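You operate a simulated robot arm through the tools that you are given. There is no shell and no other tool. Be economical: measure what you need, move in short steps, check, and stop when the job is done.

Carry out the task below with a simulated robot arm. There is one attempt and no reset: what you move stays moved.

## Task
Move the barrier to the ground marks, each post on its own colour.
Fine: the two round marks before the gantry; park the bar on the steel stand first; lay it across both saddles again at the end. Set down upright: red post, yellow post.

It is judged by the outcome, as a careful person would: the job done as asked, and still so three seconds after it is handed in. It fails if anything else is knocked over, pushed out of place, dropped, spilled or broken.

## Robot
A 7-joint arm with a two-finger parallel gripper on a trunk, on a base that drives. Base frame: it is fixed to the floor where the robot stands at the start and does not move with it; the origin is under the middle of the robot, x ahead of it, y to its left, z up. Readings come in mm, degrees, newtons and seconds.
With the tool pointing down near the work surface it reaches from about 200 to 480 mm from the robot's upright axis, wherever it stands. Its first joint turns from -166.0 to 166.0 degrees. Places, roughly: middle of the red ground mark [-600, 200, 0]; middle of the yellow ground mark [-300, -700, 0]; saddle of the red post [300, 400, 700]; saddle of the yellow post [500, -400, 700]; top of the steel stand [300, -1200, 800]. Payload 3.43 kg.
The tool frame sits at the grasp point between the pads (the TCP): z along the fingers, y along the line on which they close. The tips reach 30 mm beyond it. The gripper opens to 94 mm. The fingers are 28 mm wide and 10 mm thick; the gripper's body (50 by 96 mm) begins 55 mm behind the TCP.
Orientation is that of the tool frame in the base frame, as [roll, pitch, yaw] about the fixed x, y, z axes, in that order (R = Rz(yaw) Ry(pitch) Rx(roll)). With the fingers straight down and closing along the base's y, the tool's x points along the base's -x, its y along +y and its z along -z.

## Interface
- The arm moves only by the tool play_rows. Its argument "deltas" is a list of rows, each an object (a shift or turn left out is 0, a gripper value left out holds the last) with "delta_rot": the turn, a rotation vector about the base's x, y, z in degrees, a list of three; "xyz": the shift along the base's x, y, z in mm, a list of three; "fingers": the opening, from 0 (shut) to 1 (fully open). In form: [{"delta_rot": [ax, ay, az], "xyz": [x, y, z], "fingers": fingers}, ...]. A call has 1 to 8 rows; each row shifts and turns the commanded pose from where the row before left it. Each row takes 0.2 s and may step no farther than 50 mm and 8.6 degrees from the row before; otherwise, or with a gripper value out of range, the whole call is refused. Where a pose cannot be reached the arm comes as near as it can. A force on the tool above 70 N (or 10 N above the force at the start of the call, whichever is more), or a blocked arm, ends the call early, and 0.2 s more pass. The fingers move at their own pace (about 108 mm/s each) and stop on an object; they squeeze with about 21 N. The grip force told is the motor's: it shows also when the fingers shut on nothing. Time passes only in rows, and 0.2 s behind the last, so rows that do not move let the fingers close. It gives the time, the measured TCP pose, the force on the tool (base axes), the opening and the grip force at its end, in the units of the frame above (readings bear some noise), with the torque about the TCP (base axes, N m) and any sound that the robot's microphone picked up.
- Cameras (640 x 400 px; columns grow to the right, rows downward): "scene" is now at [352.1, -270.3, 1048.1]; the picture's right is [0.00, -0.22, 0.97], its down [-0.41, 0.89, 0.20] and it looks along [-0.91, -0.40, -0.09] (base axes); focal length 214 px, centre (320, 200). "wrist" rides on the gripper at [76, 14, -102] in the tool frame; the picture's right is [-0.18, 0.98, 0.00], its down [-0.75, -0.14, -0.64] and it looks along [-0.63, -0.12, 0.77] (tool axes); focal length 243 px, centre (320, 200). There is no depth. A picture from a camera that has moved, and an enlarged one, comes with that camera's place and axes in the base frame and with its lens.
- snapshot(camera): a new picture of that camera. It takes no simulated time.
- lift_body(by): slides the trunk up (or, below 0, down) by that many mm; the arm and the scene camera ride with it, the base frame stays. It gives what a move gives, with no picture.
- roll_base(legs): drives the robot by 1 to 6 legs, each [ahead, left, turn to the left] in mm, mm and degrees, along the robot's own axes; the way and the turn of a leg run together, so that a leg with both is an arc; at most 1500 mm and 180 degrees a leg. The arm and the cameras ride along, it lands a little off, and it stops where it bumps. It gives what a move gives.
- aim_head(pan, tilt): turns the head with the scene camera to pan (to the left, within 80 degrees either way) and tilt (down, from -29 to 69), counted from straight ahead of the robot. It gives what a move gives.
- close_up(camera, box): a new picture of the part [left, top, right, bottom] of that camera's present view, enlarged. It takes no simulated time.
- close_job(): hands the job in; it is judged then, once.

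Go step by step. Nothing tells you exact positions but the pictures and the camera data: compare them with the known pose of the tool, close in by small moves and look again before you grip or let go. The budget is 120 turns and 82 pictures, counting those below and the enlarged ones. Unless the task says otherwise, let go and move clear before handing in, and close with one line.

The tools are called after "Call:" by a JSON object that holds its "name" and its "arguments". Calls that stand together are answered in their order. play_rows: Moves the arm, as the interface text tells. Its arguments: {"type":"object","properties":{"deltas":{"type":"array","items":{"type":"object","properties":{"delta_rot":{"type":"array","items":{"type":"number"}},"xyz":{"type":"array","items":{"type":"number"}},"fingers":{"type":"number"}}}}},"required":["deltas"]} The other tools are called the same way: lift_body (by) slides the trunk up or down; roll_base (legs) drives the base; aim_head (pan, tilt) turns the head that bears the scene camera; snapshot (camera) takes a picture; close_up (camera, box) takes an enlarged picture of a part of a camera's view; close_job () hands the job in.

At the start:

```text
time_s: 0.0
tcp_pos: [337.0, -214.5, 932.0]
orientation: [179.9, 0.0, -180.0]
ft_force: [-0.4, 0.2, 1.1]
moment: [0.01, 0.02, 0.01]
finger_gap: 94.2
finger_force: 0.0
trunk travel left (down, up): [-25.0, 565.0]
robot x, y, heading: [1.9, 0.1, 0.0]
head pan, tilt: [-77.1, 65.8]
```

scene: 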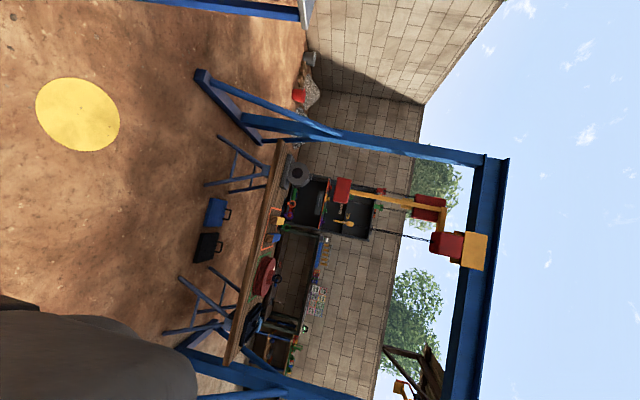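
wrist: 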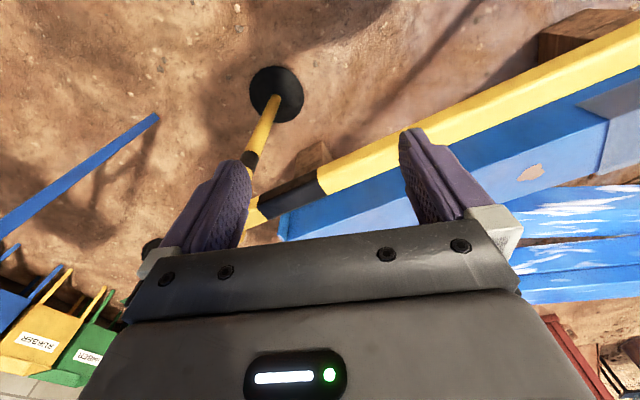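

I see the yellow mark, a workbench and the gantry in the scene view, and striped posts and bar pieces in the wrist view. First I'll aim the head ahead to look at the barrier.

Call:
{"name": "aim_head", "arguments": {"pan": 0, "tilt": 30}}

Call:
{"name": "snapshot", "arguments": {"camera": "scene"}}

```text
time_s: 1.5
tcp_pos: [337.9, -212.9, 931.2]
orientation: [180.0, 0.0, -179.9]
ft_force: [0.3, -0.9, 0.5]
moment: [-0.03, -0.01, -0.01]
finger_gap: 94.3
finger_force: 0.2
trunk travel left (down, up): [-25.0, 565.0]
robot x, y, heading: [0.1, 0.9, 0.0]
head pan, tilt: [0.0, 30.0]
```

```text
79 pictures are left
camera scene: at [400.6, -212.2, 971.1], right [0.0, -1.0, 0.0], down [-0.87, 0.0, 0.5], along [-0.5, 0.0, -0.87], focal length 214 px, centre (320, 200)
```

scene: 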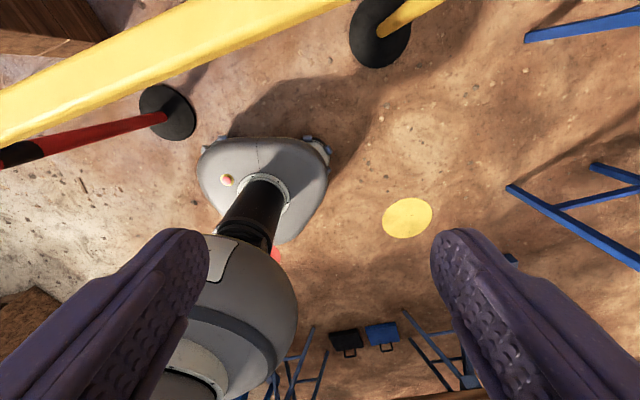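

The scene camera evidently rides at the hand ("ahead" = tool axis). The marks and post feet agree with the given places. I'll look at the barrier (front) and the stand (right).

Call:
{"name": "aim_head", "arguments": {"pan": 0, "tilt": -29}}

Call:
{"name": "snapshot", "arguments": {"camera": "scene"}}

Call:
{"name": "aim_head", "arguments": {"pan": -70, "tilt": -10}}

Call:
{"name": "snapshot", "arguments": {"camera": "scene"}}

```text
time_s: 2.8
tcp_pos: [336.9, -212.9, 931.9]
orientation: [180.0, -0.1, -180.0]
ft_force: [-0.6, 1.2, 0.0]
moment: [0.02, -0.01, 0.01]
finger_gap: 93.9
finger_force: 0.1
trunk travel left (down, up): [-25.0, 565.0]
robot x, y, heading: [-0.6, -0.1, 0.2]
head pan, tilt: [0.0, -28.6]
```

```text
78 pictures are left
camera scene: at [489.0, -212.2, 994.4], right [0.0, -1.0, 0.0], down [-0.88, 0.0, -0.48], along [0.48, 0.0, -0.88], focal length 214 px, centre (320, 200)
```

scene: 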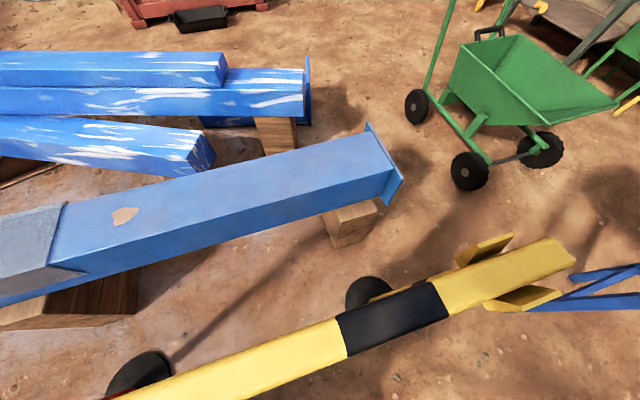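

```text
time_s: 4.2
tcp_pos: [337.2, -214.4, 931.4]
orientation: [-180.0, 0.0, -180.0]
ft_force: [-0.2, -0.7, -0.2]
moment: [-0.01, -0.02, 0.0]
finger_gap: 93.8
finger_force: 0.0
trunk travel left (down, up): [-25.0, 565.0]
robot x, y, heading: [-0.7, 2.2, -0.5]
head pan, tilt: [-70.0, -10.0]
```

```text
77 pictures are left
camera scene: at [464.2, -291.3, 1032.6], right [0.0, -0.34, 0.94], down [-0.98, -0.16, -0.06], along [0.17, -0.93, -0.34], focal length 214 px, centre (320, 200)
```

scene: 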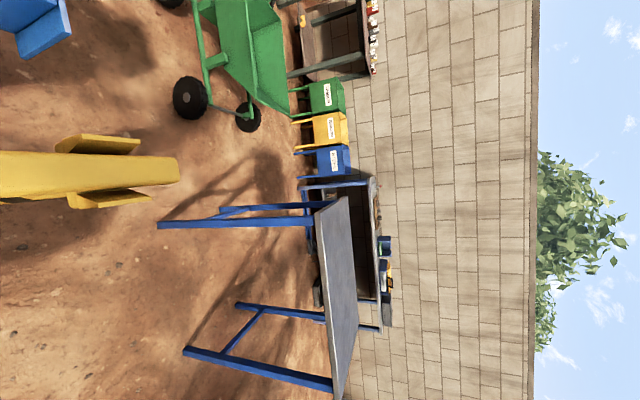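

The bar is a striped box beam in flared saddles; the steel stand is a flat steel table on blue trestles to the right. I'll move the hand over the middle of the bar, turning it to match the bar, and look.

Call:
{"name": "play_rows", "arguments": {"deltas": [{"xyz": [7, 24, 0], "delta_rot": [0, 0, -8.5]}, {"xyz": [7, 24, 0], "delta_rot": [0, 0, -8.5]}, {"xyz": [7, 24, 0], "delta_rot": [0, 0, -8.5]}, {"xyz": [7, 24, 0], "delta_rot": [0, 0, -8.5]}, {"xyz": [7, 24, 0], "delta_rot": [0, 0, -8.5]}, {"xyz": [7, 24, 0], "delta_rot": [0, 0, -8.5]}, {"xyz": [7, 24, 0], "delta_rot": [0, 0, -8.5]}, {"xyz": [7, 24, 0], "delta_rot": [0, 0, -8.5]}]}}

Call:
{"name": "aim_head", "arguments": {"pan": 0, "tilt": 0}}

Call:
{"name": "snapshot", "arguments": {"camera": "scene"}}

Call:
{"name": "snapshot", "arguments": {"camera": "wrist"}}

```text
time_s: 6.0
tcp_pos: [393.3, -21.2, 932.3]
orientation: [-179.9, 0.0, 112.0]
ft_force: [0.2, 0.0, -0.5]
moment: [0.01, 0.01, 0.01]
finger_gap: 93.8
finger_force: 0.2
trunk travel left (down, up): [-25.0, 565.0]
robot x, y, heading: [5.0, -1.4, 0.2]
head pan, tilt: [-70.0, -10.0]
```

```text
time_s: 7.4
tcp_pos: [393.1, -22.5, 930.9]
orientation: [-180.0, 0.0, 112.0]
ft_force: [0.4, 0.1, 0.6]
moment: [0.03, -0.01, -0.01]
finger_gap: 94.0
finger_force: 0.0
trunk travel left (down, up): [-25.0, 565.0]
robot x, y, heading: [-1.9, -1.1, -0.2]
head pan, tilt: [0.0, 0.0]
```

```text
76 pictures are left
camera scene: at [435.9, -122.7, 971.4], right [-0.93, -0.38, 0.0], down [-0.38, 0.93, 0.0], along [0.0, 0.0, -1.0], focal length 214 px, centre (320, 200)
```

scene: 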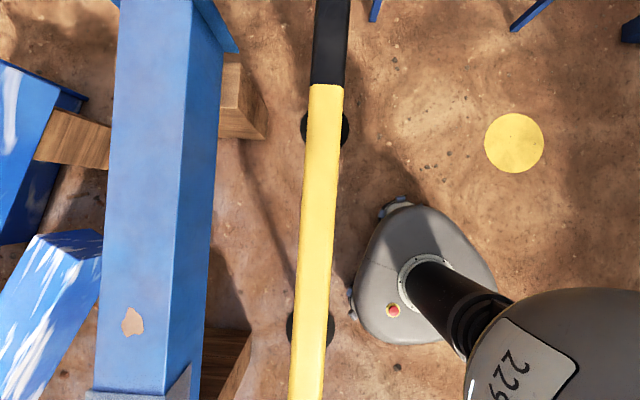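

```text
75 pictures are left
camera wrist: at [377.1, 55.2, 1034.7], right [0.98, 0.2, 0.0], down [0.15, -0.75, 0.64], along [0.13, -0.63, -0.77], focal length 243 px, centre (320, 200)
```

wrist: 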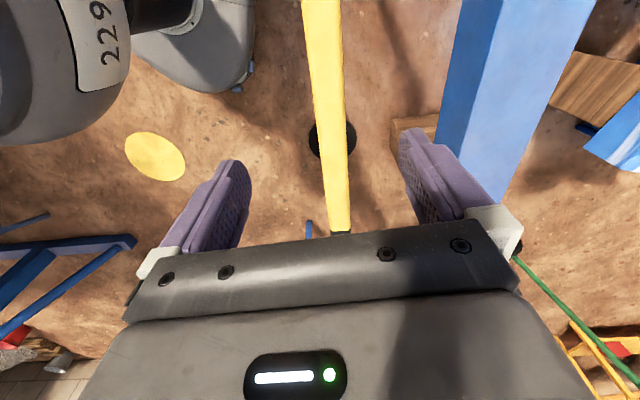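

The bar runs at about −72° with its top near z≈755, middle near (396, 5), and the feet near (538,−428) and (250,438). I align over it and lower part-way, then check.

Call:
{"name": "play_rows", "arguments": {"deltas": [{"xyz": [2, 15, -20], "delta_rot": [0, 0, -3.5]}, {"xyz": [1, 12, -20]}, {"xyz": [0, 0, -40]}, {"xyz": [0, 0, -35]}]}}

Call:
{"name": "aim_head", "arguments": {"pan": 0, "tilt": 60}}

Call:
{"name": "snapshot", "arguments": {"camera": "scene"}}

Call:
{"name": "snapshot", "arguments": {"camera": "wrist"}}

```text
time_s: 8.4
tcp_pos: [396.8, 6.2, 817.7]
orientation: [180.0, 0.0, 108.5]
ft_force: [0.7, 0.3, -0.9]
moment: [-0.02, -0.01, -0.01]
finger_gap: 94.0
finger_force: 0.1
trunk travel left (down, up): [-25.0, 565.0]
robot x, y, heading: [3.4, -0.6, 0.2]
head pan, tilt: [0.0, 0.0]
```

```text
time_s: 9.7
tcp_pos: [396.6, 5.4, 817.8]
orientation: [180.0, 0.0, 108.5]
ft_force: [-0.6, -0.5, 0.0]
moment: [0.0, -0.01, -0.01]
finger_gap: 93.8
finger_force: 0.1
trunk travel left (down, up): [-25.0, 565.0]
robot x, y, heading: [2.3, 1.2, -0.2]
head pan, tilt: [0.0, 60.0]
```

```text
74 pictures are left
camera scene: at [404.3, -11.1, 880.7], right [-0.95, -0.32, 0.0], down [-0.16, 0.47, 0.87], along [-0.27, 0.82, -0.5], focal length 214 px, centre (320, 200)
```

scene: 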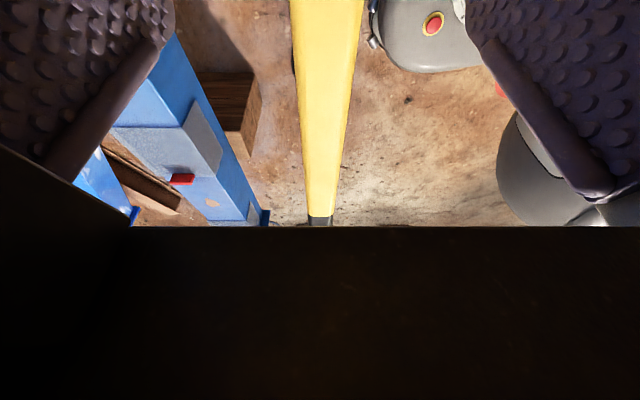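

```text
73 pictures are left
camera wrist: at [385.3, 84.2, 920.7], right [0.99, 0.14, 0.0], down [0.11, -0.76, 0.64], along [0.09, -0.64, -0.77], focal length 243 px, centre (320, 200)
```

wrist: 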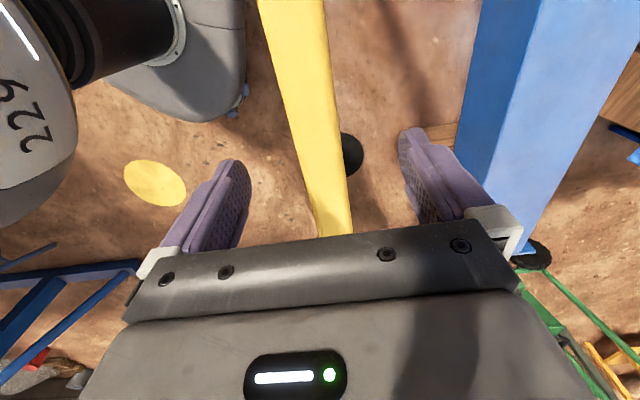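

The hand is centred on and aligned with the bar. I lower around it and grip.

Call:
{"name": "play_rows", "arguments": {"deltas": [{"xyz": [0, 0, -40]}, {"xyz": [0, 0, -38]}, {"fingers": 0}, {"fingers": 0}, {"fingers": 0}]}}

Call:
{"name": "snapshot", "arguments": {"camera": "wrist"}}

```text
time_s: 10.9
tcp_pos: [395.3, 5.3, 740.2]
orientation: [180.0, 0.0, 108.5]
ft_force: [-5.0, -0.5, 0.3]
moment: [0.02, 0.04, -0.43]
finger_gap: 40.7
finger_force: 20.8
trunk travel left (down, up): [-25.0, 565.0]
robot x, y, heading: [0.8, 0.3, -0.1]
head pan, tilt: [0.0, 60.0]
```

```text
72 pictures are left
camera wrist: at [384.4, 83.7, 843.1], right [0.99, 0.14, 0.0], down [0.11, -0.76, 0.64], along [0.09, -0.64, -0.77], focal length 243 px, centre (320, 200)
```

wrist: 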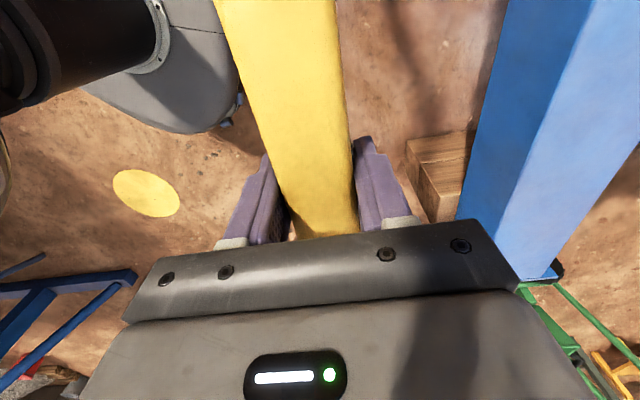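

Gripped, bar 40.7 mm wide. I lift slightly and read weight and balance.

Call:
{"name": "play_rows", "arguments": {"deltas": [{"xyz": [0, 0, 10]}, {"xyz": [0, 0, 10]}, {"xyz": [0, 0, 10]}, {}]}}

```text
time_s: 11.9
tcp_pos: [396.0, 6.2, 768.5]
orientation: [-179.9, 0.1, 108.5]
ft_force: [0.4, 0.1, -5.3]
moment: [0.04, -0.03, -0.01]
finger_gap: 40.3
finger_force: 20.5
trunk travel left (down, up): [-25.0, 565.0]
robot x, y, heading: [-2.7, 0.1, -0.1]
head pan, tilt: [0.0, 60.0]
```

The bar weighs about 5 N and is balanced. I raise it further with the trunk and look around at saddles.

Call:
{"name": "lift_body", "arguments": {"by": 250}}

Call:
{"name": "aim_head", "arguments": {"pan": 0, "tilt": -25}}

Call:
{"name": "snapshot", "arguments": {"camera": "scene"}}

Call:
{"name": "aim_head", "arguments": {"pan": 0, "tilt": 40}}

Call:
{"name": "snapshot", "arguments": {"camera": "scene"}}

```text
time_s: 14.5
tcp_pos: [395.6, 5.1, 1018.0]
orientation: [-180.0, 0.0, 108.5]
ft_force: [-0.3, 0.1, -5.3]
moment: [0.06, 0.04, -0.02]
finger_gap: 40.5
finger_force: 20.3
trunk travel left (down, up): [-275.0, 315.0]
robot x, y, heading: [-3.9, 0.8, 0.0]
head pan, tilt: [0.0, 60.0]
```

```text
time_s: 16.1
tcp_pos: [395.1, 5.2, 1019.3]
orientation: [180.0, 0.0, 108.5]
ft_force: [-0.1, 0.3, -5.0]
moment: [0.03, 0.04, 0.0]
finger_gap: 40.2
finger_force: 21.2
trunk travel left (down, up): [-275.0, 315.0]
robot x, y, heading: [1.2, -2.2, -0.3]
head pan, tilt: [0.0, -25.0]
```

```text
71 pictures are left
camera scene: at [443.7, -130.7, 1076.9], right [-0.95, -0.32, 0.0], down [-0.29, 0.86, -0.42], along [0.13, -0.4, -0.91], focal length 214 px, centre (320, 200)
```

scene: 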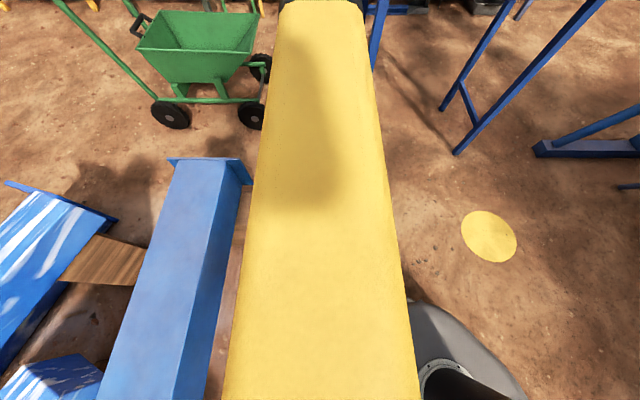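

```text
time_s: 17.4
tcp_pos: [395.7, 5.2, 1018.1]
orientation: [180.0, 0.0, 108.5]
ft_force: [0.6, -0.4, -5.2]
moment: [0.05, -0.01, -0.04]
finger_gap: 40.3
finger_force: 21.1
trunk travel left (down, up): [-275.0, 315.0]
robot x, y, heading: [-0.2, -1.0, 0.0]
head pan, tilt: [0.0, 40.0]
```

```text
70 pictures are left
camera scene: at [412.2, -36.5, 1062.9], right [-0.95, -0.32, 0.0], down [-0.24, 0.73, 0.64], along [-0.2, 0.61, -0.77], focal length 214 px, centre (320, 200)
```

scene: 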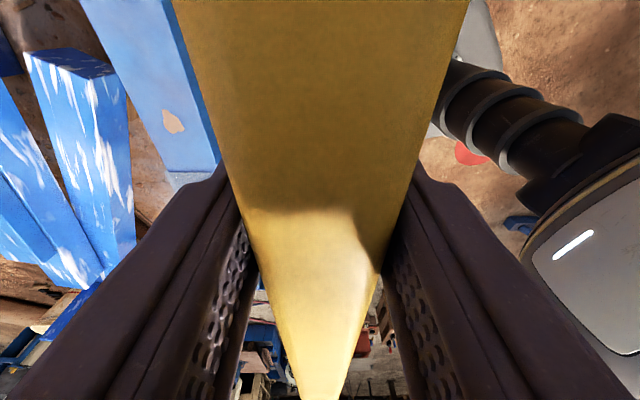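

The bar is held well above everything. I drive toward the steel stand: sideways right, then turn to face it, then look again.

Call:
{"name": "roll_base", "arguments": {"legs": [[0, -650, 0], [0, 0, -72]]}}

Call:
{"name": "aim_head", "arguments": {"pan": 45, "tilt": -20}}

Call:
{"name": "snapshot", "arguments": {"camera": "scene"}}

Call:
{"name": "snapshot", "arguments": {"camera": "wrist"}}

```text
time_s: 24.2
tcp_pos: [124.5, -1033.0, 1018.4]
orientation: [180.0, 0.0, 36.0]
ft_force: [0.1, 0.7, -5.6]
moment: [0.01, -0.03, 0.0]
finger_gap: 40.7
finger_force: 21.0
trunk travel left (down, up): [-275.0, 315.0]
robot x, y, heading: [-0.4, -656.6, -72.2]
head pan, tilt: [0.0, 40.0]
```

```text
time_s: 25.5
tcp_pos: [125.1, -1033.3, 1019.6]
orientation: [180.0, 0.0, 36.1]
ft_force: [0.5, 0.5, -5.2]
moment: [0.01, -0.02, -0.04]
finger_gap: 40.3
finger_force: 21.1
trunk travel left (down, up): [-275.0, 315.0]
robot x, y, heading: [-0.7, -656.3, -72.4]
head pan, tilt: [45.0, -20.0]
```

```text
69 pictures are left
camera scene: at [45.7, -1157.8, 1094.1], right [-0.42, 0.57, -0.71], down [0.9, 0.36, -0.24], along [0.12, -0.74, -0.67], focal length 214 px, centre (320, 200)
```

scene: 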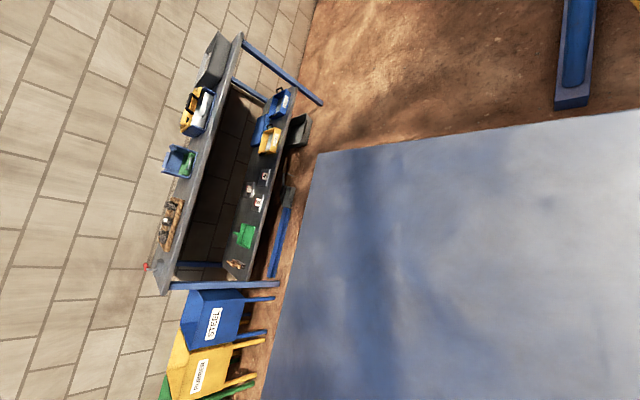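

```text
68 pictures are left
camera wrist: at [194.1, -999.0, 1121.3], right [0.43, -0.9, 0.0], down [-0.69, -0.33, 0.64], along [-0.58, -0.28, -0.77], focal length 243 px, centre (320, 200)
```

wrist: 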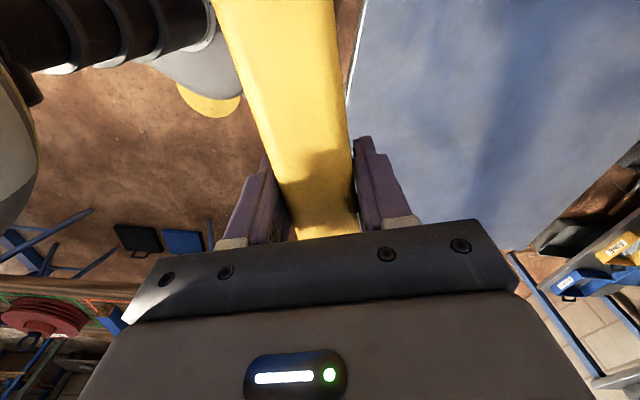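

The steel top is empty, running at about 17°, with its near edge just beyond the bar. I roll closer, then turn the bar to the table's line.

Call:
{"name": "roll_base", "arguments": {"legs": [[120, 86, 0]]}}

Call:
{"name": "play_rows", "arguments": {"deltas": [{"delta_rot": [0, 0, -6.2]}, {"delta_rot": [0, 0, -6.2]}, {"delta_rot": [0, 0, -6.2]}, {}]}}

Call:
{"name": "lift_body", "arguments": {"by": -120}}

Call:
{"name": "snapshot", "arguments": {"camera": "wrist"}}

Call:
{"name": "aim_head", "arguments": {"pan": -70, "tilt": 40}}

Call:
{"name": "snapshot", "arguments": {"camera": "scene"}}

```text
time_s: 26.9
tcp_pos: [242.9, -1120.0, 1018.0]
orientation: [-179.9, 0.0, 36.2]
ft_force: [1.1, -0.3, -5.6]
moment: [0.02, 0.0, 0.02]
finger_gap: 40.4
finger_force: 20.9
trunk travel left (down, up): [-275.0, 315.0]
robot x, y, heading: [116.2, -745.0, -72.2]
head pan, tilt: [45.0, -20.0]
```

```text
time_s: 27.9
tcp_pos: [242.1, -1120.9, 1017.3]
orientation: [-180.0, 0.1, 17.5]
ft_force: [0.1, 0.0, -6.0]
moment: [0.03, 0.0, -0.02]
finger_gap: 40.5
finger_force: 21.0
trunk travel left (down, up): [-275.0, 315.0]
robot x, y, heading: [118.6, -743.5, -72.5]
head pan, tilt: [45.0, -20.0]
```

```text
time_s: 29.4
tcp_pos: [242.5, -1120.0, 898.2]
orientation: [-180.0, -0.1, 17.5]
ft_force: [0.5, 0.7, -6.0]
moment: [-0.01, -0.05, 0.0]
finger_gap: 40.3
finger_force: 20.7
trunk travel left (down, up): [-155.0, 435.0]
robot x, y, heading: [112.0, -742.7, -72.1]
head pan, tilt: [45.0, -20.0]
```

```text
67 pictures are left
camera wrist: at [318.6, -1110.0, 1001.5], right [0.12, -0.99, 0.0], down [-0.76, -0.09, 0.64], along [-0.64, -0.08, -0.77], focal length 243 px, centre (320, 200)
```

wrist: 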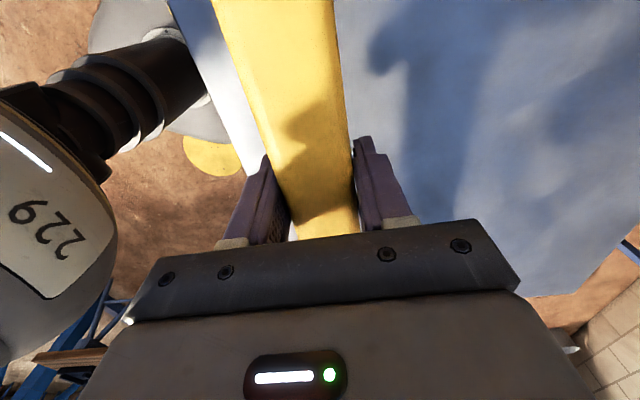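

```text
time_s: 31.3
tcp_pos: [242.8, -1120.5, 898.3]
orientation: [179.9, 0.0, 17.6]
ft_force: [-0.8, -1.1, -4.9]
moment: [-0.01, 0.0, 0.02]
finger_gap: 40.3
finger_force: 20.7
trunk travel left (down, up): [-155.0, 435.0]
robot x, y, heading: [115.0, -743.7, -72.2]
head pan, tilt: [-70.0, 40.0]
```

```text
66 pictures are left
camera scene: at [175.6, -1057.2, 999.0], right [-0.1, 0.33, 0.94], down [0.91, -0.34, 0.22], along [0.4, 0.88, -0.26], focal length 214 px, centre (320, 200)
```

scene: 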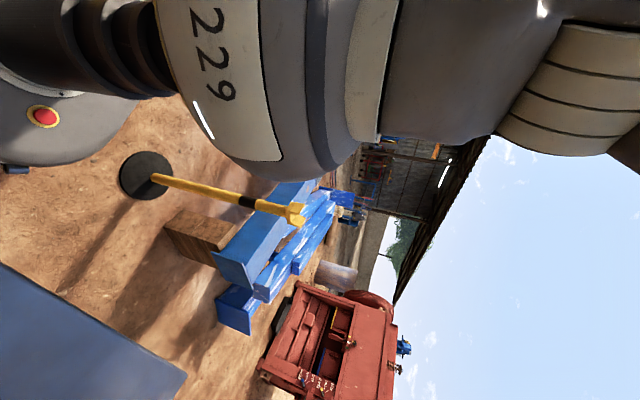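

The bar lies above the table along its length, inside the near edge. I lower it with small steps to find contact.

Call:
{"name": "play_rows", "arguments": {"deltas": [{"xyz": [0, 0, -20]}, {"xyz": [0, 0, -15]}, {"xyz": [0, 0, -5]}, {"xyz": [0, 0, -4]}, {"xyz": [0, 0, -3]}, {}]}}

Call:
{"name": "snapshot", "arguments": {"camera": "wrist"}}

```text
time_s: 32.7
tcp_pos: [242.5, -1120.2, 851.0]
orientation: [-180.0, 0.1, 17.6]
ft_force: [-0.1, 0.3, -5.3]
moment: [0.05, -0.01, -0.03]
finger_gap: 40.3
finger_force: 21.2
trunk travel left (down, up): [-155.0, 435.0]
robot x, y, heading: [114.9, -747.0, -72.3]
head pan, tilt: [-70.0, 40.0]
```

```text
65 pictures are left
camera wrist: at [318.8, -1109.4, 954.8], right [0.12, -0.99, 0.0], down [-0.76, -0.09, 0.64], along [-0.64, -0.08, -0.77], focal length 243 px, centre (320, 200)
```

wrist: 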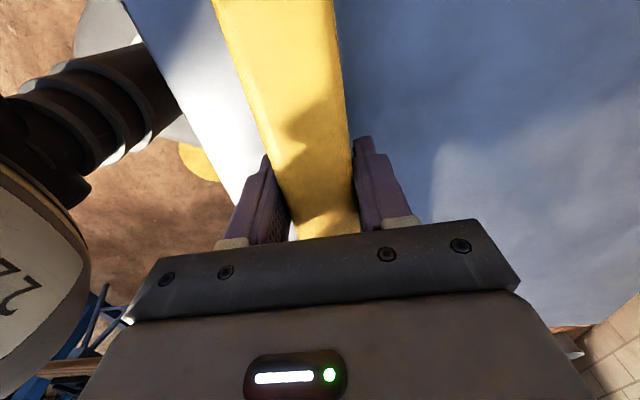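

Still free of contact. I continue down in small steps.

Call:
{"name": "play_rows", "arguments": {"deltas": [{"xyz": [0, 0, -3]}, {"xyz": [0, 0, -3]}, {"xyz": [0, 0, -3]}, {}]}}

Call:
{"name": "play_rows", "arguments": {"deltas": [{"xyz": [0, 0, -3]}, {"xyz": [0, 0, -2]}, {"xyz": [0, 0, -2]}, {}]}}

```text
time_s: 33.7
tcp_pos: [241.2, -1120.0, 842.8]
orientation: [180.0, 0.0, 17.6]
ft_force: [-0.5, 0.2, -4.9]
moment: [-0.04, -0.03, 0.01]
finger_gap: 40.3
finger_force: 20.8
trunk travel left (down, up): [-155.0, 435.0]
robot x, y, heading: [119.7, -748.3, -72.5]
head pan, tilt: [-70.0, 40.0]
```

```text
time_s: 34.7
tcp_pos: [242.2, -1119.9, 835.7]
orientation: [180.0, 0.0, 17.6]
ft_force: [1.3, -0.1, -4.8]
moment: [0.01, -0.01, 0.02]
finger_gap: 40.2
finger_force: 21.3
trunk travel left (down, up): [-155.0, 435.0]
robot x, y, heading: [118.7, -742.6, -72.2]
head pan, tilt: [-70.0, 40.0]
```

Call:
{"name": "play_rows", "arguments": {"deltas": [{"xyz": [0, 0, -2]}, {"xyz": [0, 0, -2]}, {"xyz": [0, 0, -2]}, {}]}}

Call:
{"name": "snapshot", "arguments": {"camera": "wrist"}}

```text
time_s: 35.7
tcp_pos: [243.5, -1121.4, 830.1]
orientation: [179.9, 0.0, 17.5]
ft_force: [0.0, -0.6, 12.2]
moment: [0.35, 0.11, 0.17]
finger_gap: 40.6
finger_force: 21.1
trunk travel left (down, up): [-155.0, 435.0]
robot x, y, heading: [114.4, -747.7, -72.0]
head pan, tilt: [-70.0, 40.0]
```

```text
64 pictures are left
camera wrist: at [319.1, -1109.7, 933.1], right [0.12, -0.99, 0.0], down [-0.76, -0.09, 0.64], along [-0.64, -0.08, -0.77], focal length 243 px, centre (320, 200)
```

wrist: 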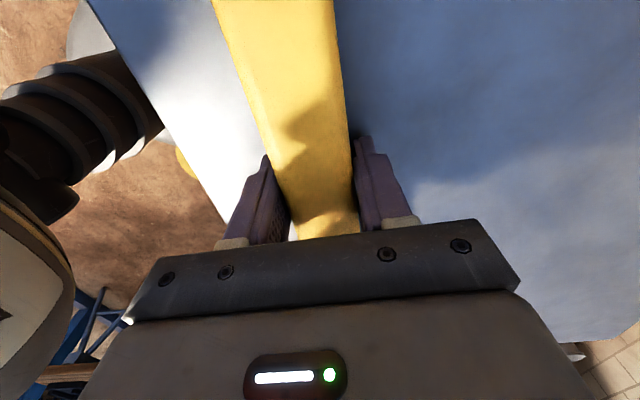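

Contact at about z 830 (table ≈ 800). I release and rise straight up.

Call:
{"name": "play_rows", "arguments": {"deltas": [{"xyz": [0, 0, 1], "fingers": 0.6}, {"fingers": 0.6}, {"fingers": 0.6}, {"xyz": [0, 0, 30]}, {"xyz": [0, 0, 40]}, {"xyz": [0, 0, 40]}, {"xyz": [0, 0, 40]}]}}

Call:
{"name": "aim_head", "arguments": {"pan": 0, "tilt": 0}}

Call:
{"name": "snapshot", "arguments": {"camera": "scene"}}

Call:
{"name": "snapshot", "arguments": {"camera": "wrist"}}

```text
time_s: 37.3
tcp_pos: [242.4, -1121.2, 980.7]
orientation: [179.9, 0.0, 17.5]
ft_force: [1.3, 0.8, 0.7]
moment: [-0.03, 0.02, 0.0]
finger_gap: 56.3
finger_force: 0.0
trunk travel left (down, up): [-155.0, 435.0]
robot x, y, heading: [113.5, -744.0, -72.1]
head pan, tilt: [-70.0, 40.0]
```

```text
time_s: 38.7
tcp_pos: [243.9, -1121.1, 981.1]
orientation: [180.0, 0.0, 17.6]
ft_force: [0.4, 0.0, -0.6]
moment: [0.01, 0.03, 0.01]
finger_gap: 56.4
finger_force: 0.0
trunk travel left (down, up): [-155.0, 435.0]
robot x, y, heading: [116.3, -746.8, -72.2]
head pan, tilt: [0.0, 0.0]
```

```text
63 pictures are left
camera scene: at [140.3, -1152.9, 1020.9], right [-0.3, 0.95, 0.0], down [0.95, 0.3, 0.0], along [0.0, 0.0, -1.0], focal length 214 px, centre (320, 200)
```

scene: 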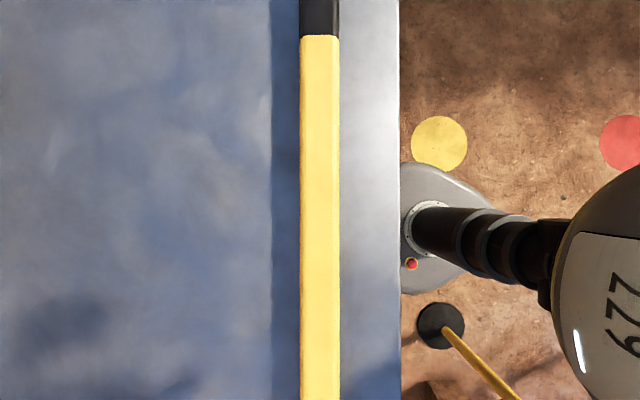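

```text
62 pictures are left
camera wrist: at [319.9, -1110.5, 1084.3], right [0.12, -0.99, 0.0], down [-0.76, -0.09, 0.64], along [-0.64, -0.08, -0.77], focal length 243 px, centre (320, 200)
```

wrist: 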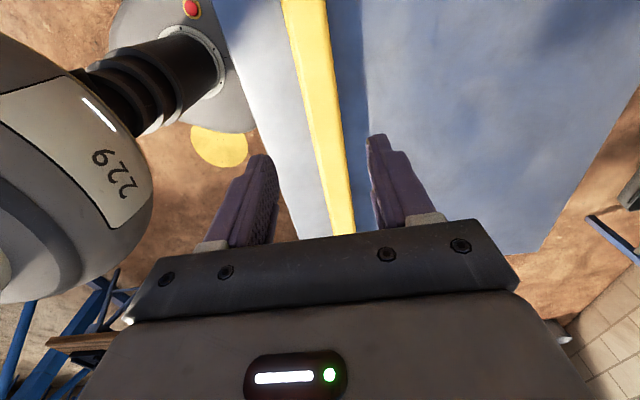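

The bar rests safely along the table. Now the yellow post (foot ≈ (538,−424)): I back off, drive to stand west of it facing −20°, and swing the wrist back to a forward-facing attitude.

Call:
{"name": "roll_base", "arguments": {"legs": [[-200, 0, 0], [0, 0, 52], [0, 270, 0]]}}

Call:
{"name": "play_rows", "arguments": {"deltas": [{"delta_rot": [0, 0, 8.5]}, {"delta_rot": [0, 0, 8.5]}, {"delta_rot": [0, 0, 8.5]}, {"delta_rot": [0, 0, 8.5]}, {"delta_rot": [0, 0, 8.5]}, {"delta_rot": [0, 0, 8.5]}, {"delta_rot": [0, 0, 8.5]}, {"delta_rot": [0, 0, 8.5]}]}}

Call:
{"name": "play_rows", "arguments": {"deltas": [{"delta_rot": [0, 0, 8.5]}, {"delta_rot": [0, 0, 8.5]}, {"delta_rot": [0, 0, 5]}]}}

```text
time_s: 44.1
tcp_pos: [524.1, -430.4, 981.5]
orientation: [-180.0, -0.1, 69.4]
ft_force: [0.8, 0.0, 0.2]
moment: [-0.01, 0.0, 0.02]
finger_gap: 56.3
finger_force: 0.1
trunk travel left (down, up): [-155.0, 435.0]
robot x, y, heading: [151.7, -301.4, -20.6]
head pan, tilt: [0.0, 0.0]
```

```text
time_s: 46.0
tcp_pos: [523.9, -429.1, 982.3]
orientation: [-180.0, 0.0, 137.6]
ft_force: [-0.3, 0.0, 0.0]
moment: [0.01, 0.02, 0.01]
finger_gap: 56.4
finger_force: 0.2
trunk travel left (down, up): [-155.0, 435.0]
robot x, y, heading: [150.9, -297.2, -20.5]
head pan, tilt: [0.0, 0.0]
```

```text
time_s: 46.8
tcp_pos: [524.3, -430.0, 981.6]
orientation: [-180.0, 0.0, 159.6]
ft_force: [-0.6, -0.2, 0.4]
moment: [0.04, 0.03, -0.03]
finger_gap: 56.5
finger_force: 0.0
trunk travel left (down, up): [-155.0, 435.0]
robot x, y, heading: [150.5, -295.1, -20.7]
head pan, tilt: [0.0, 0.0]
```

Now I retract and pitch the tool up toward horizontal in free space above the post.

Call:
{"name": "play_rows", "arguments": {"deltas": [{"xyz": [-19, 7, 0], "delta_rot": [-2.8, -7.5, 0]}, {"xyz": [-19, 7, 0], "delta_rot": [-2.8, -7.5, 0]}, {"xyz": [-19, 7, 0], "delta_rot": [-2.8, -7.5, 0]}, {"xyz": [-19, 7, 0], "delta_rot": [-2.8, -7.5, 0]}, {"xyz": [-19, 7, 0], "delta_rot": [-2.8, -7.5, 0]}, {"xyz": [-19, 7, 0], "delta_rot": [-2.8, -7.5, 0]}, {"xyz": [-19, 7, 0], "delta_rot": [-2.8, -7.5, 0]}, {"xyz": [-19, 7, 0], "delta_rot": [-2.8, -7.5, 0]}]}}

Call:
{"name": "snapshot", "arguments": {"camera": "scene"}}

```text
time_s: 48.5
tcp_pos: [604.7, -445.7, 980.2]
orientation: [179.9, 64.0, 159.4]
ft_force: [-0.4, 0.9, -0.5]
moment: [0.0, 0.03, -0.02]
finger_gap: 56.5
finger_force: 0.1
out of reach, approached as far as the arm can: row 3, 4, 5, 6, 7, 8
trunk travel left (down, up): [-155.0, 435.0]
robot x, y, heading: [147.8, -298.9, -20.3]
head pan, tilt: [0.0, 0.0]
```

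```text
61 pictures are left
camera scene: at [617.2, -449.5, 1095.1], right [-0.35, -0.94, 0.0], down [-0.41, 0.15, -0.9], along [0.84, -0.31, -0.44], focal length 214 px, centre (320, 200)
```

scene: 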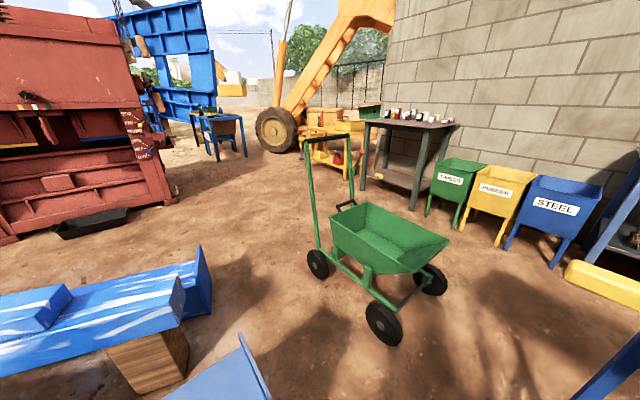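

Tilted, the tool works at about 480 mm radius. I back the robot off 200 mm so the hand is short of the post, then lower.

Call:
{"name": "roll_base", "arguments": {"legs": [[-220, 0, 0]]}}

Call:
{"name": "lift_body", "arguments": {"by": -150}}

Call:
{"name": "play_rows", "arguments": {"deltas": [{"xyz": [0, 0, -30]}, {"xyz": [0, 0, -30]}, {"xyz": [0, 0, -30]}, {"xyz": [0, 0, -30]}]}}

Call:
{"name": "snapshot", "arguments": {"camera": "scene"}}

```text
time_s: 50.2
tcp_pos: [398.5, -370.7, 979.1]
orientation: [179.9, 64.0, 159.5]
ft_force: [-0.1, -0.5, -0.4]
moment: [-0.01, -0.04, 0.01]
finger_gap: 56.5
finger_force: 0.1
trunk travel left (down, up): [-155.0, 435.0]
robot x, y, heading: [-57.2, -220.2, -20.2]
head pan, tilt: [0.0, 0.0]
```

```text
time_s: 52.0
tcp_pos: [399.7, -369.6, 828.2]
orientation: [179.9, 64.0, 159.4]
ft_force: [0.8, 0.1, -0.7]
moment: [0.03, -0.01, -0.01]
finger_gap: 56.3
finger_force: 0.0
trunk travel left (down, up): [-5.0, 585.0]
robot x, y, heading: [-53.0, -221.2, -20.1]
head pan, tilt: [0.0, 0.0]
```

```text
time_s: 53.0
tcp_pos: [398.4, -371.1, 706.7]
orientation: [-180.0, 64.0, 159.4]
ft_force: [0.5, 0.9, -0.1]
moment: [0.0, 0.0, 0.01]
finger_gap: 56.4
finger_force: 0.0
trunk travel left (down, up): [-5.0, 585.0]
robot x, y, heading: [-58.0, -222.5, -20.2]
head pan, tilt: [0.0, 0.0]
```

```text
60 pictures are left
camera scene: at [411.6, -374.1, 823.5], right [-0.35, -0.94, 0.0], down [-0.41, 0.15, -0.9], along [0.84, -0.31, -0.44], focal length 214 px, centre (320, 200)
```

scene: 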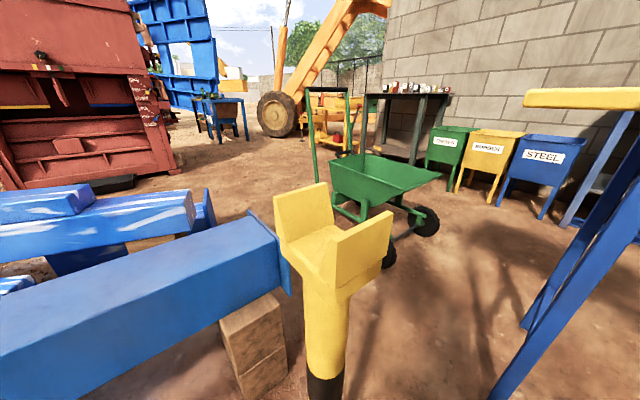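

The yellow post's U-saddle and shaft are clearly visible, straight ahead about 150 mm. I open wide and lower to shaft height before advancing.

Call:
{"name": "play_rows", "arguments": {"deltas": [{"xyz": [0, 0, -30], "fingers": 1}, {"xyz": [0, 0, -30]}, {"xyz": [0, 0, -30]}, {"xyz": [0, 0, -26]}, {}]}}

Call:
{"name": "snapshot", "arguments": {"camera": "wrist"}}

Call:
{"name": "snapshot", "arguments": {"camera": "scene"}}

```text
time_s: 54.2
tcp_pos: [397.2, -370.2, 591.3]
orientation: [179.9, 64.0, 159.5]
ft_force: [0.5, 0.0, 0.2]
moment: [-0.01, 0.0, 0.04]
finger_gap: 93.9
finger_force: 0.1
trunk travel left (down, up): [-5.0, 585.0]
robot x, y, heading: [-55.1, -226.0, -20.3]
head pan, tilt: [0.0, 0.0]
```

```text
59 pictures are left
camera wrist: at [284.0, -310.7, 568.2], right [0.42, 0.89, 0.17], down [-0.28, -0.05, 0.96], along [0.86, -0.45, 0.23], focal length 243 px, centre (320, 200)
```

wrist: 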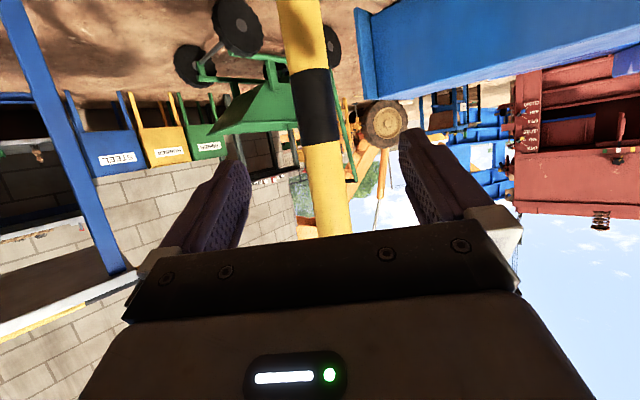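

```text
58 pictures are left
camera scene: at [410.3, -372.1, 707.4], right [-0.35, -0.94, 0.0], down [-0.41, 0.15, -0.9], along [0.84, -0.31, -0.44], focal length 214 px, centre (320, 200)
```

scene: 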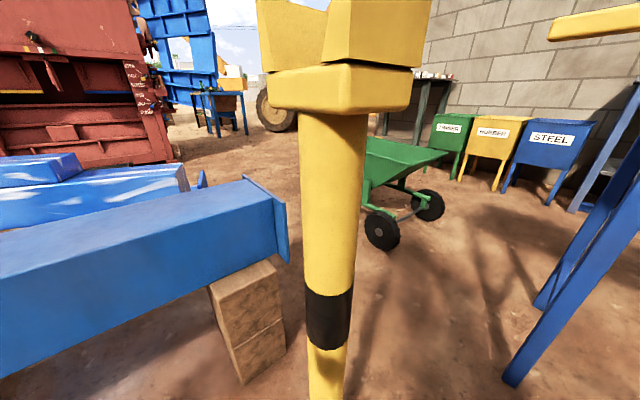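

The shaft is straight ahead. I tuck the head camera away, advance until the shaft is between the pads, and check.

Call:
{"name": "aim_head", "arguments": {"pan": 0, "tilt": 66}}

Call:
{"name": "play_rows", "arguments": {"deltas": [{"xyz": [35, -14, 0]}, {"xyz": [35, -14, 0]}, {"xyz": [35, -14, 0]}, {"xyz": [30, -12, 0]}, {}]}}

Call:
{"name": "snapshot", "arguments": {"camera": "wrist"}}

```text
time_s: 55.5
tcp_pos: [397.4, -368.3, 591.5]
orientation: [179.9, 63.9, 159.6]
ft_force: [-0.3, 0.2, 0.7]
moment: [0.02, 0.01, -0.02]
finger_gap: 94.3
finger_force: 0.1
trunk travel left (down, up): [-5.0, 585.0]
robot x, y, heading: [-52.5, -224.5, -20.2]
head pan, tilt: [0.0, 66.0]
```

```text
time_s: 56.8
tcp_pos: [536.1, -422.6, 591.3]
orientation: [180.0, 64.0, 159.4]
ft_force: [-2.1, -0.1, 0.9]
moment: [0.01, -0.24, 0.03]
finger_gap: 94.1
finger_force: 0.2
trunk travel left (down, up): [-5.0, 585.0]
robot x, y, heading: [-55.1, -220.9, -20.1]
head pan, tilt: [0.0, 66.0]
```

```text
57 pictures are left
camera wrist: at [421.6, -365.0, 569.1], right [0.42, 0.89, 0.17], down [-0.28, -0.05, 0.96], along [0.86, -0.45, 0.23], focal length 243 px, centre (320, 200)
```

wrist: 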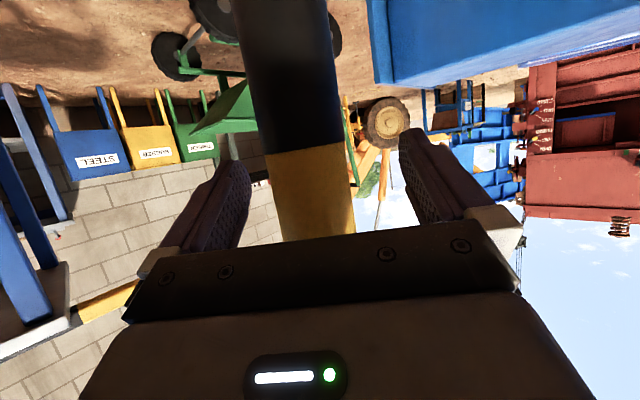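

A light 2 N touch some 120 mm above the TCP suggests the head unit meets the saddle. I back off, go 45 mm lower and re-advance.

Call:
{"name": "play_rows", "arguments": {"deltas": [{"xyz": [-28, 10, 0]}, {"xyz": [0, 0, -25]}, {"xyz": [0, 0, -25]}, {}]}}

Call:
{"name": "play_rows", "arguments": {"deltas": [{"xyz": [14, -6, 0]}, {"xyz": [14, -6, 0]}, {}]}}

Call:
{"name": "snapshot", "arguments": {"camera": "wrist"}}

```text
time_s: 57.8
tcp_pos: [505.1, -412.7, 540.9]
orientation: [179.9, 63.9, 159.4]
ft_force: [-0.5, -1.2, 1.4]
moment: [0.01, 0.04, 0.01]
finger_gap: 93.9
finger_force: 0.1
trunk travel left (down, up): [-5.0, 585.0]
robot x, y, heading: [-57.8, -221.6, -20.5]
head pan, tilt: [0.0, 66.0]
```

```text
time_s: 58.5
tcp_pos: [532.3, -426.5, 542.1]
orientation: [180.0, 64.0, 159.6]
ft_force: [1.0, 1.0, -0.4]
moment: [-0.01, 0.01, -0.02]
finger_gap: 94.3
finger_force: 0.0
trunk travel left (down, up): [-5.0, 585.0]
robot x, y, heading: [-55.5, -223.9, -20.3]
head pan, tilt: [0.0, 66.0]
```

```text
56 pictures are left
camera wrist: at [419.9, -367.0, 518.7], right [0.42, 0.89, 0.17], down [-0.28, -0.05, 0.96], along [0.86, -0.45, 0.23], focal length 243 px, centre (320, 200)
```

wrist: 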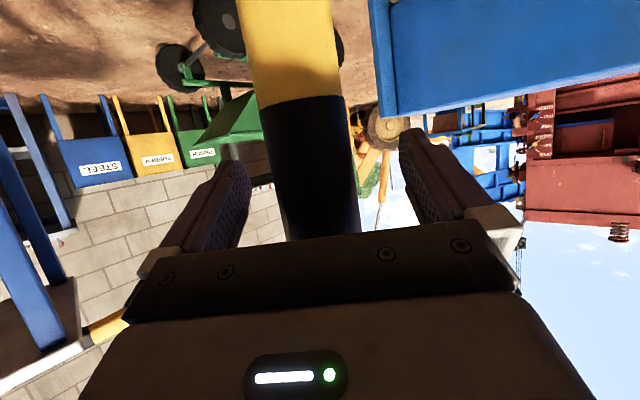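

Clear now; the shaft is between the pads. I close the grip.

Call:
{"name": "play_rows", "arguments": {"deltas": [{"fingers": 0}, {"fingers": 0}, {"fingers": 0}, {}]}}

Call:
{"name": "play_rows", "arguments": {"deltas": [{"xyz": [0, 0, 8]}, {"xyz": [0, 0, 8]}, {"xyz": [0, 0, 8]}, {}]}}

Call:
{"name": "snapshot", "arguments": {"camera": "wrist"}}

```text
time_s: 59.5
tcp_pos: [531.1, -426.3, 542.7]
orientation: [-180.0, 64.0, 159.4]
ft_force: [-0.8, -3.2, 2.3]
moment: [-0.28, -0.06, -0.03]
finger_gap: 46.4
finger_force: 21.0
trunk travel left (down, up): [-5.0, 585.0]
robot x, y, heading: [-54.7, -221.1, -20.1]
head pan, tilt: [0.0, 66.0]
```

```text
time_s: 60.5
tcp_pos: [533.7, -425.6, 565.9]
orientation: [179.8, 63.9, 159.5]
ft_force: [0.3, 0.3, -15.0]
moment: [0.04, 0.03, -0.01]
finger_gap: 46.2
finger_force: 21.8
trunk travel left (down, up): [-5.0, 585.0]
robot x, y, heading: [-54.7, -227.0, -20.1]
head pan, tilt: [0.0, 66.0]
```

```text
55 pictures are left
camera wrist: at [420.3, -367.6, 542.3], right [0.42, 0.89, 0.17], down [-0.28, -0.05, 0.96], along [0.86, -0.45, 0.23], focal length 243 px, centre (320, 200)
```

wrist: 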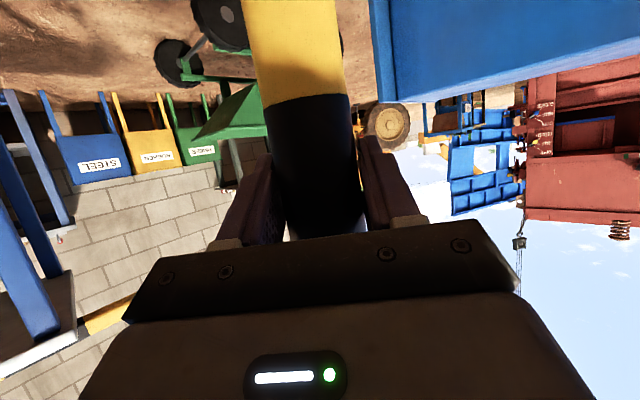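

The yellow post (≈15 N) hangs upright in the grip. I lift a little more and draw it closer to shorten the reach.

Call:
{"name": "play_rows", "arguments": {"deltas": [{"xyz": [0, 0, 15]}, {"xyz": [0, 0, 15]}, {"xyz": [-19, 7, 0]}, {"xyz": [-19, 7, 0]}, {"xyz": [-19, 7, 0]}, {"xyz": [-19, 7, 0]}, {"xyz": [-19, 7, 0]}, {}]}}

Call:
{"name": "aim_head", "arguments": {"pan": -80, "tilt": 30}}

Call:
{"name": "snapshot", "arguments": {"camera": "scene"}}

```text
time_s: 62.4
tcp_pos: [438.8, -388.9, 597.0]
orientation: [179.9, 64.0, 159.4]
ft_force: [0.6, -0.3, -14.7]
moment: [0.03, 0.02, -0.03]
finger_gap: 46.5
finger_force: 20.8
trunk travel left (down, up): [-5.0, 585.0]
robot x, y, heading: [-55.0, -222.0, -20.3]
head pan, tilt: [0.0, 66.0]
```

```text
time_s: 63.9
tcp_pos: [438.5, -389.8, 595.3]
orientation: [179.9, 63.9, 159.5]
ft_force: [-0.1, 0.2, -14.2]
moment: [0.01, 0.05, 0.01]
finger_gap: 46.3
finger_force: 21.0
trunk travel left (down, up): [-5.0, 585.0]
robot x, y, heading: [-54.6, -221.2, -20.1]
head pan, tilt: [-80.0, 30.0]
```

```text
54 pictures are left
camera scene: at [338.2, -444.9, 701.1], right [-0.89, 0.14, 0.43], down [-0.26, 0.62, -0.74], along [-0.38, -0.77, -0.52], focal length 214 px, centre (320, 200)
```

scene: 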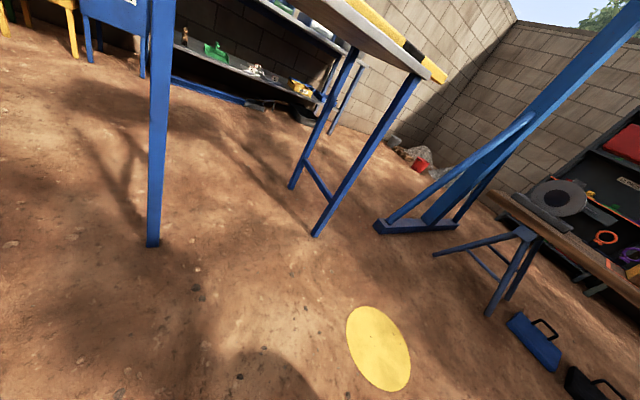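

Yellow mark computed near (−280,−692); path and standing place are clear. I drive the post there (still lifted).

Call:
{"name": "roll_base", "arguments": {"legs": [[-576, -532, 0]]}}

Call:
{"name": "snapshot", "arguments": {"camera": "scene"}}

Call:
{"name": "aim_head", "arguments": {"pan": 0, "tilt": 10}}

Call:
{"name": "snapshot", "arguments": {"camera": "scene"}}

```text
time_s: 68.1
tcp_pos: [-283.3, -692.4, 595.8]
orientation: [179.9, 63.8, 159.4]
ft_force: [0.8, 0.8, -15.5]
moment: [-0.01, 0.04, -0.03]
finger_gap: 45.9
finger_force: 20.4
trunk travel left (down, up): [-5.0, 585.0]
robot x, y, heading: [-773.7, -524.3, -20.7]
head pan, tilt: [-80.0, 30.0]
```

```text
53 pictures are left
camera scene: at [-383.3, -747.9, 701.1], right [-0.89, 0.15, 0.43], down [-0.25, 0.62, -0.74], along [-0.38, -0.77, -0.52], focal length 214 px, centre (320, 200)
```

scene: 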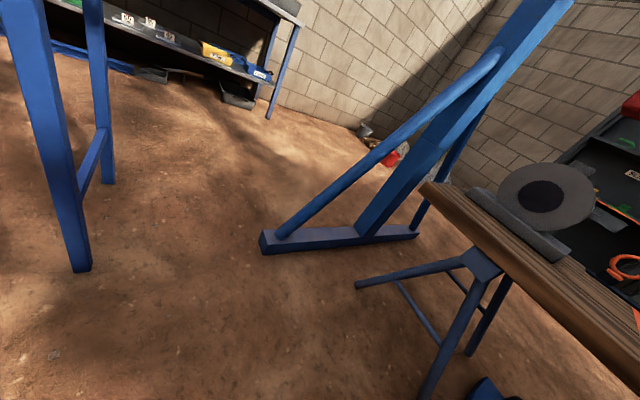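

```text
time_s: 69.6
tcp_pos: [-283.7, -691.6, 595.8]
orientation: [179.7, 63.9, 159.1]
ft_force: [-1.3, -0.8, -14.0]
moment: [1.49, -0.92, -0.06]
finger_gap: 61.0
finger_force: 20.9
trunk travel left (down, up): [-5.0, 585.0]
robot x, y, heading: [-778.1, -522.0, -20.5]
head pan, tilt: [0.0, 10.0]
```

```text
52 pictures are left
camera scene: at [-275.1, -698.1, 696.7], right [-0.39, -0.92, 0.02], down [-0.54, 0.22, -0.81], along [0.74, -0.33, -0.58], focal length 214 px, centre (320, 200)
```

scene: 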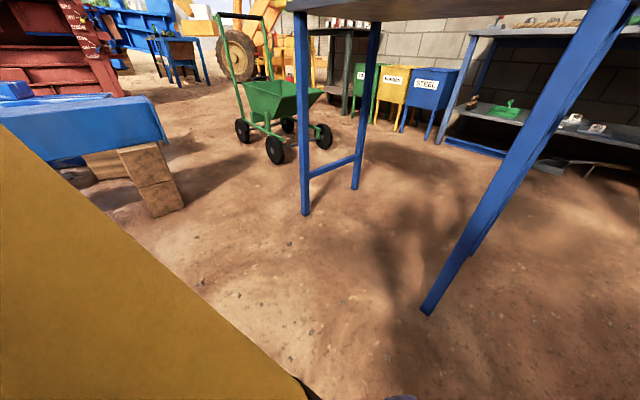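

The head pressed against the post and tilted it in the grip. I swing the head back out of the way at once.

Call:
{"name": "aim_head", "arguments": {"pan": -80, "tilt": 30}}

Call:
{"name": "snapshot", "arguments": {"camera": "wrist"}}

```text
time_s: 71.1
tcp_pos: [-283.0, -693.1, 595.6]
orientation: [-180.0, 64.0, 159.4]
ft_force: [1.9, -4.9, -19.3]
moment: [-0.08, 0.45, -0.2]
finger_gap: 46.1
finger_force: 18.4
trunk travel left (down, up): [-5.0, 585.0]
robot x, y, heading: [-774.2, -527.2, -20.8]
head pan, tilt: [-80.0, 30.0]
```

```text
51 pictures are left
camera wrist: at [-395.9, -634.3, 573.0], right [0.42, 0.89, 0.17], down [-0.28, -0.04, 0.96], along [0.86, -0.45, 0.23], focal length 243 px, centre (320, 200)
```

wrist: 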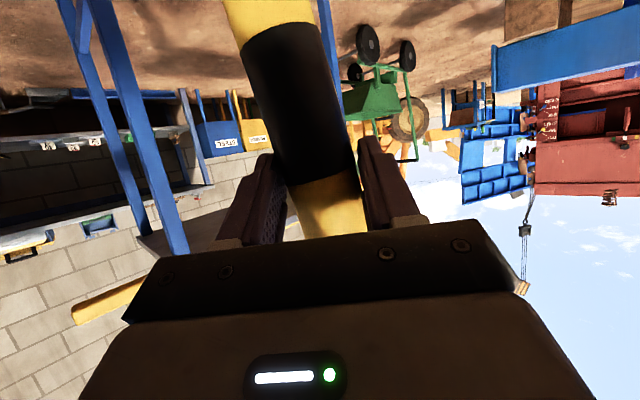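

Call:
{"name": "play_rows", "arguments": {"deltas": [{}, {}]}}

Call:
{"name": "snapshot", "arguments": {"camera": "wrist"}}

```text
time_s: 71.7
tcp_pos: [-283.0, -691.2, 596.3]
orientation: [179.9, 63.9, 159.3]
ft_force: [1.4, 2.7, -14.8]
moment: [0.65, -0.24, -0.01]
finger_gap: 43.3
finger_force: 20.5
trunk travel left (down, up): [-5.0, 585.0]
robot x, y, heading: [-774.7, -523.2, -20.6]
head pan, tilt: [-80.0, 30.0]
```

```text
50 pictures are left
camera wrist: at [-395.7, -633.3, 573.0], right [0.42, 0.89, 0.17], down [-0.28, -0.05, 0.96], along [0.86, -0.45, 0.23], focal length 243 px, centre (320, 200)
```

wrist: 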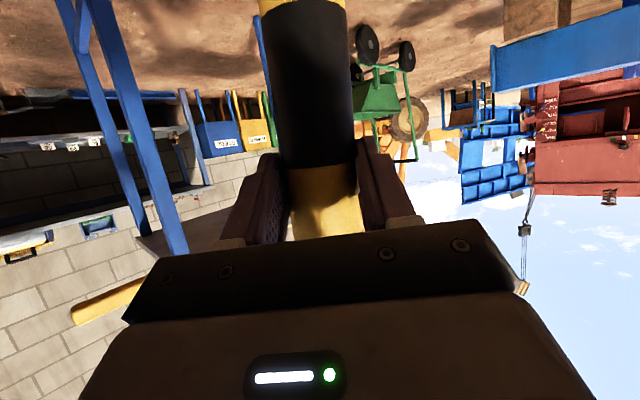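

The post swung back upright but sits nearer the fingertips. I lower it gently now to stand it on the ground.

Call:
{"name": "play_rows", "arguments": {"deltas": [{"xyz": [0, 0, -3]}, {"xyz": [0, 0, -3]}, {}]}}

Call:
{"name": "snapshot", "arguments": {"camera": "wrist"}}

```text
time_s: 72.5
tcp_pos: [-282.1, -692.8, 592.9]
orientation: [-180.0, 64.5, 159.3]
ft_force: [-3.8, -4.7, 21.7]
moment: [-0.96, -0.13, -0.07]
finger_gap: 41.6
finger_force: 21.1
trunk travel left (down, up): [-5.0, 585.0]
robot x, y, heading: [-773.7, -521.0, -20.6]
head pan, tilt: [-80.0, 30.0]
```

```text
49 pictures are left
camera wrist: at [-395.4, -634.7, 568.7], right [0.42, 0.89, 0.17], down [-0.29, -0.04, 0.96], along [0.86, -0.45, 0.24], focal length 243 px, centre (320, 200)
```

wrist: 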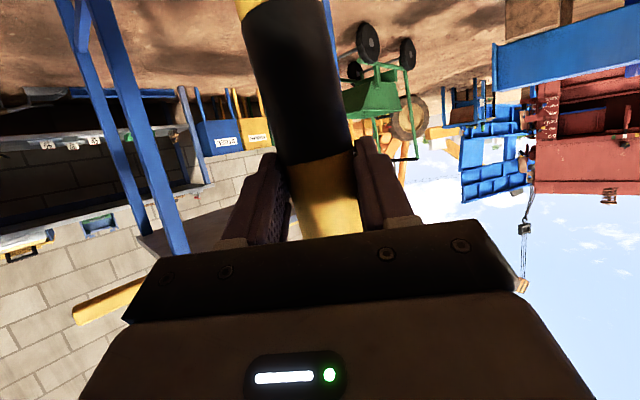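

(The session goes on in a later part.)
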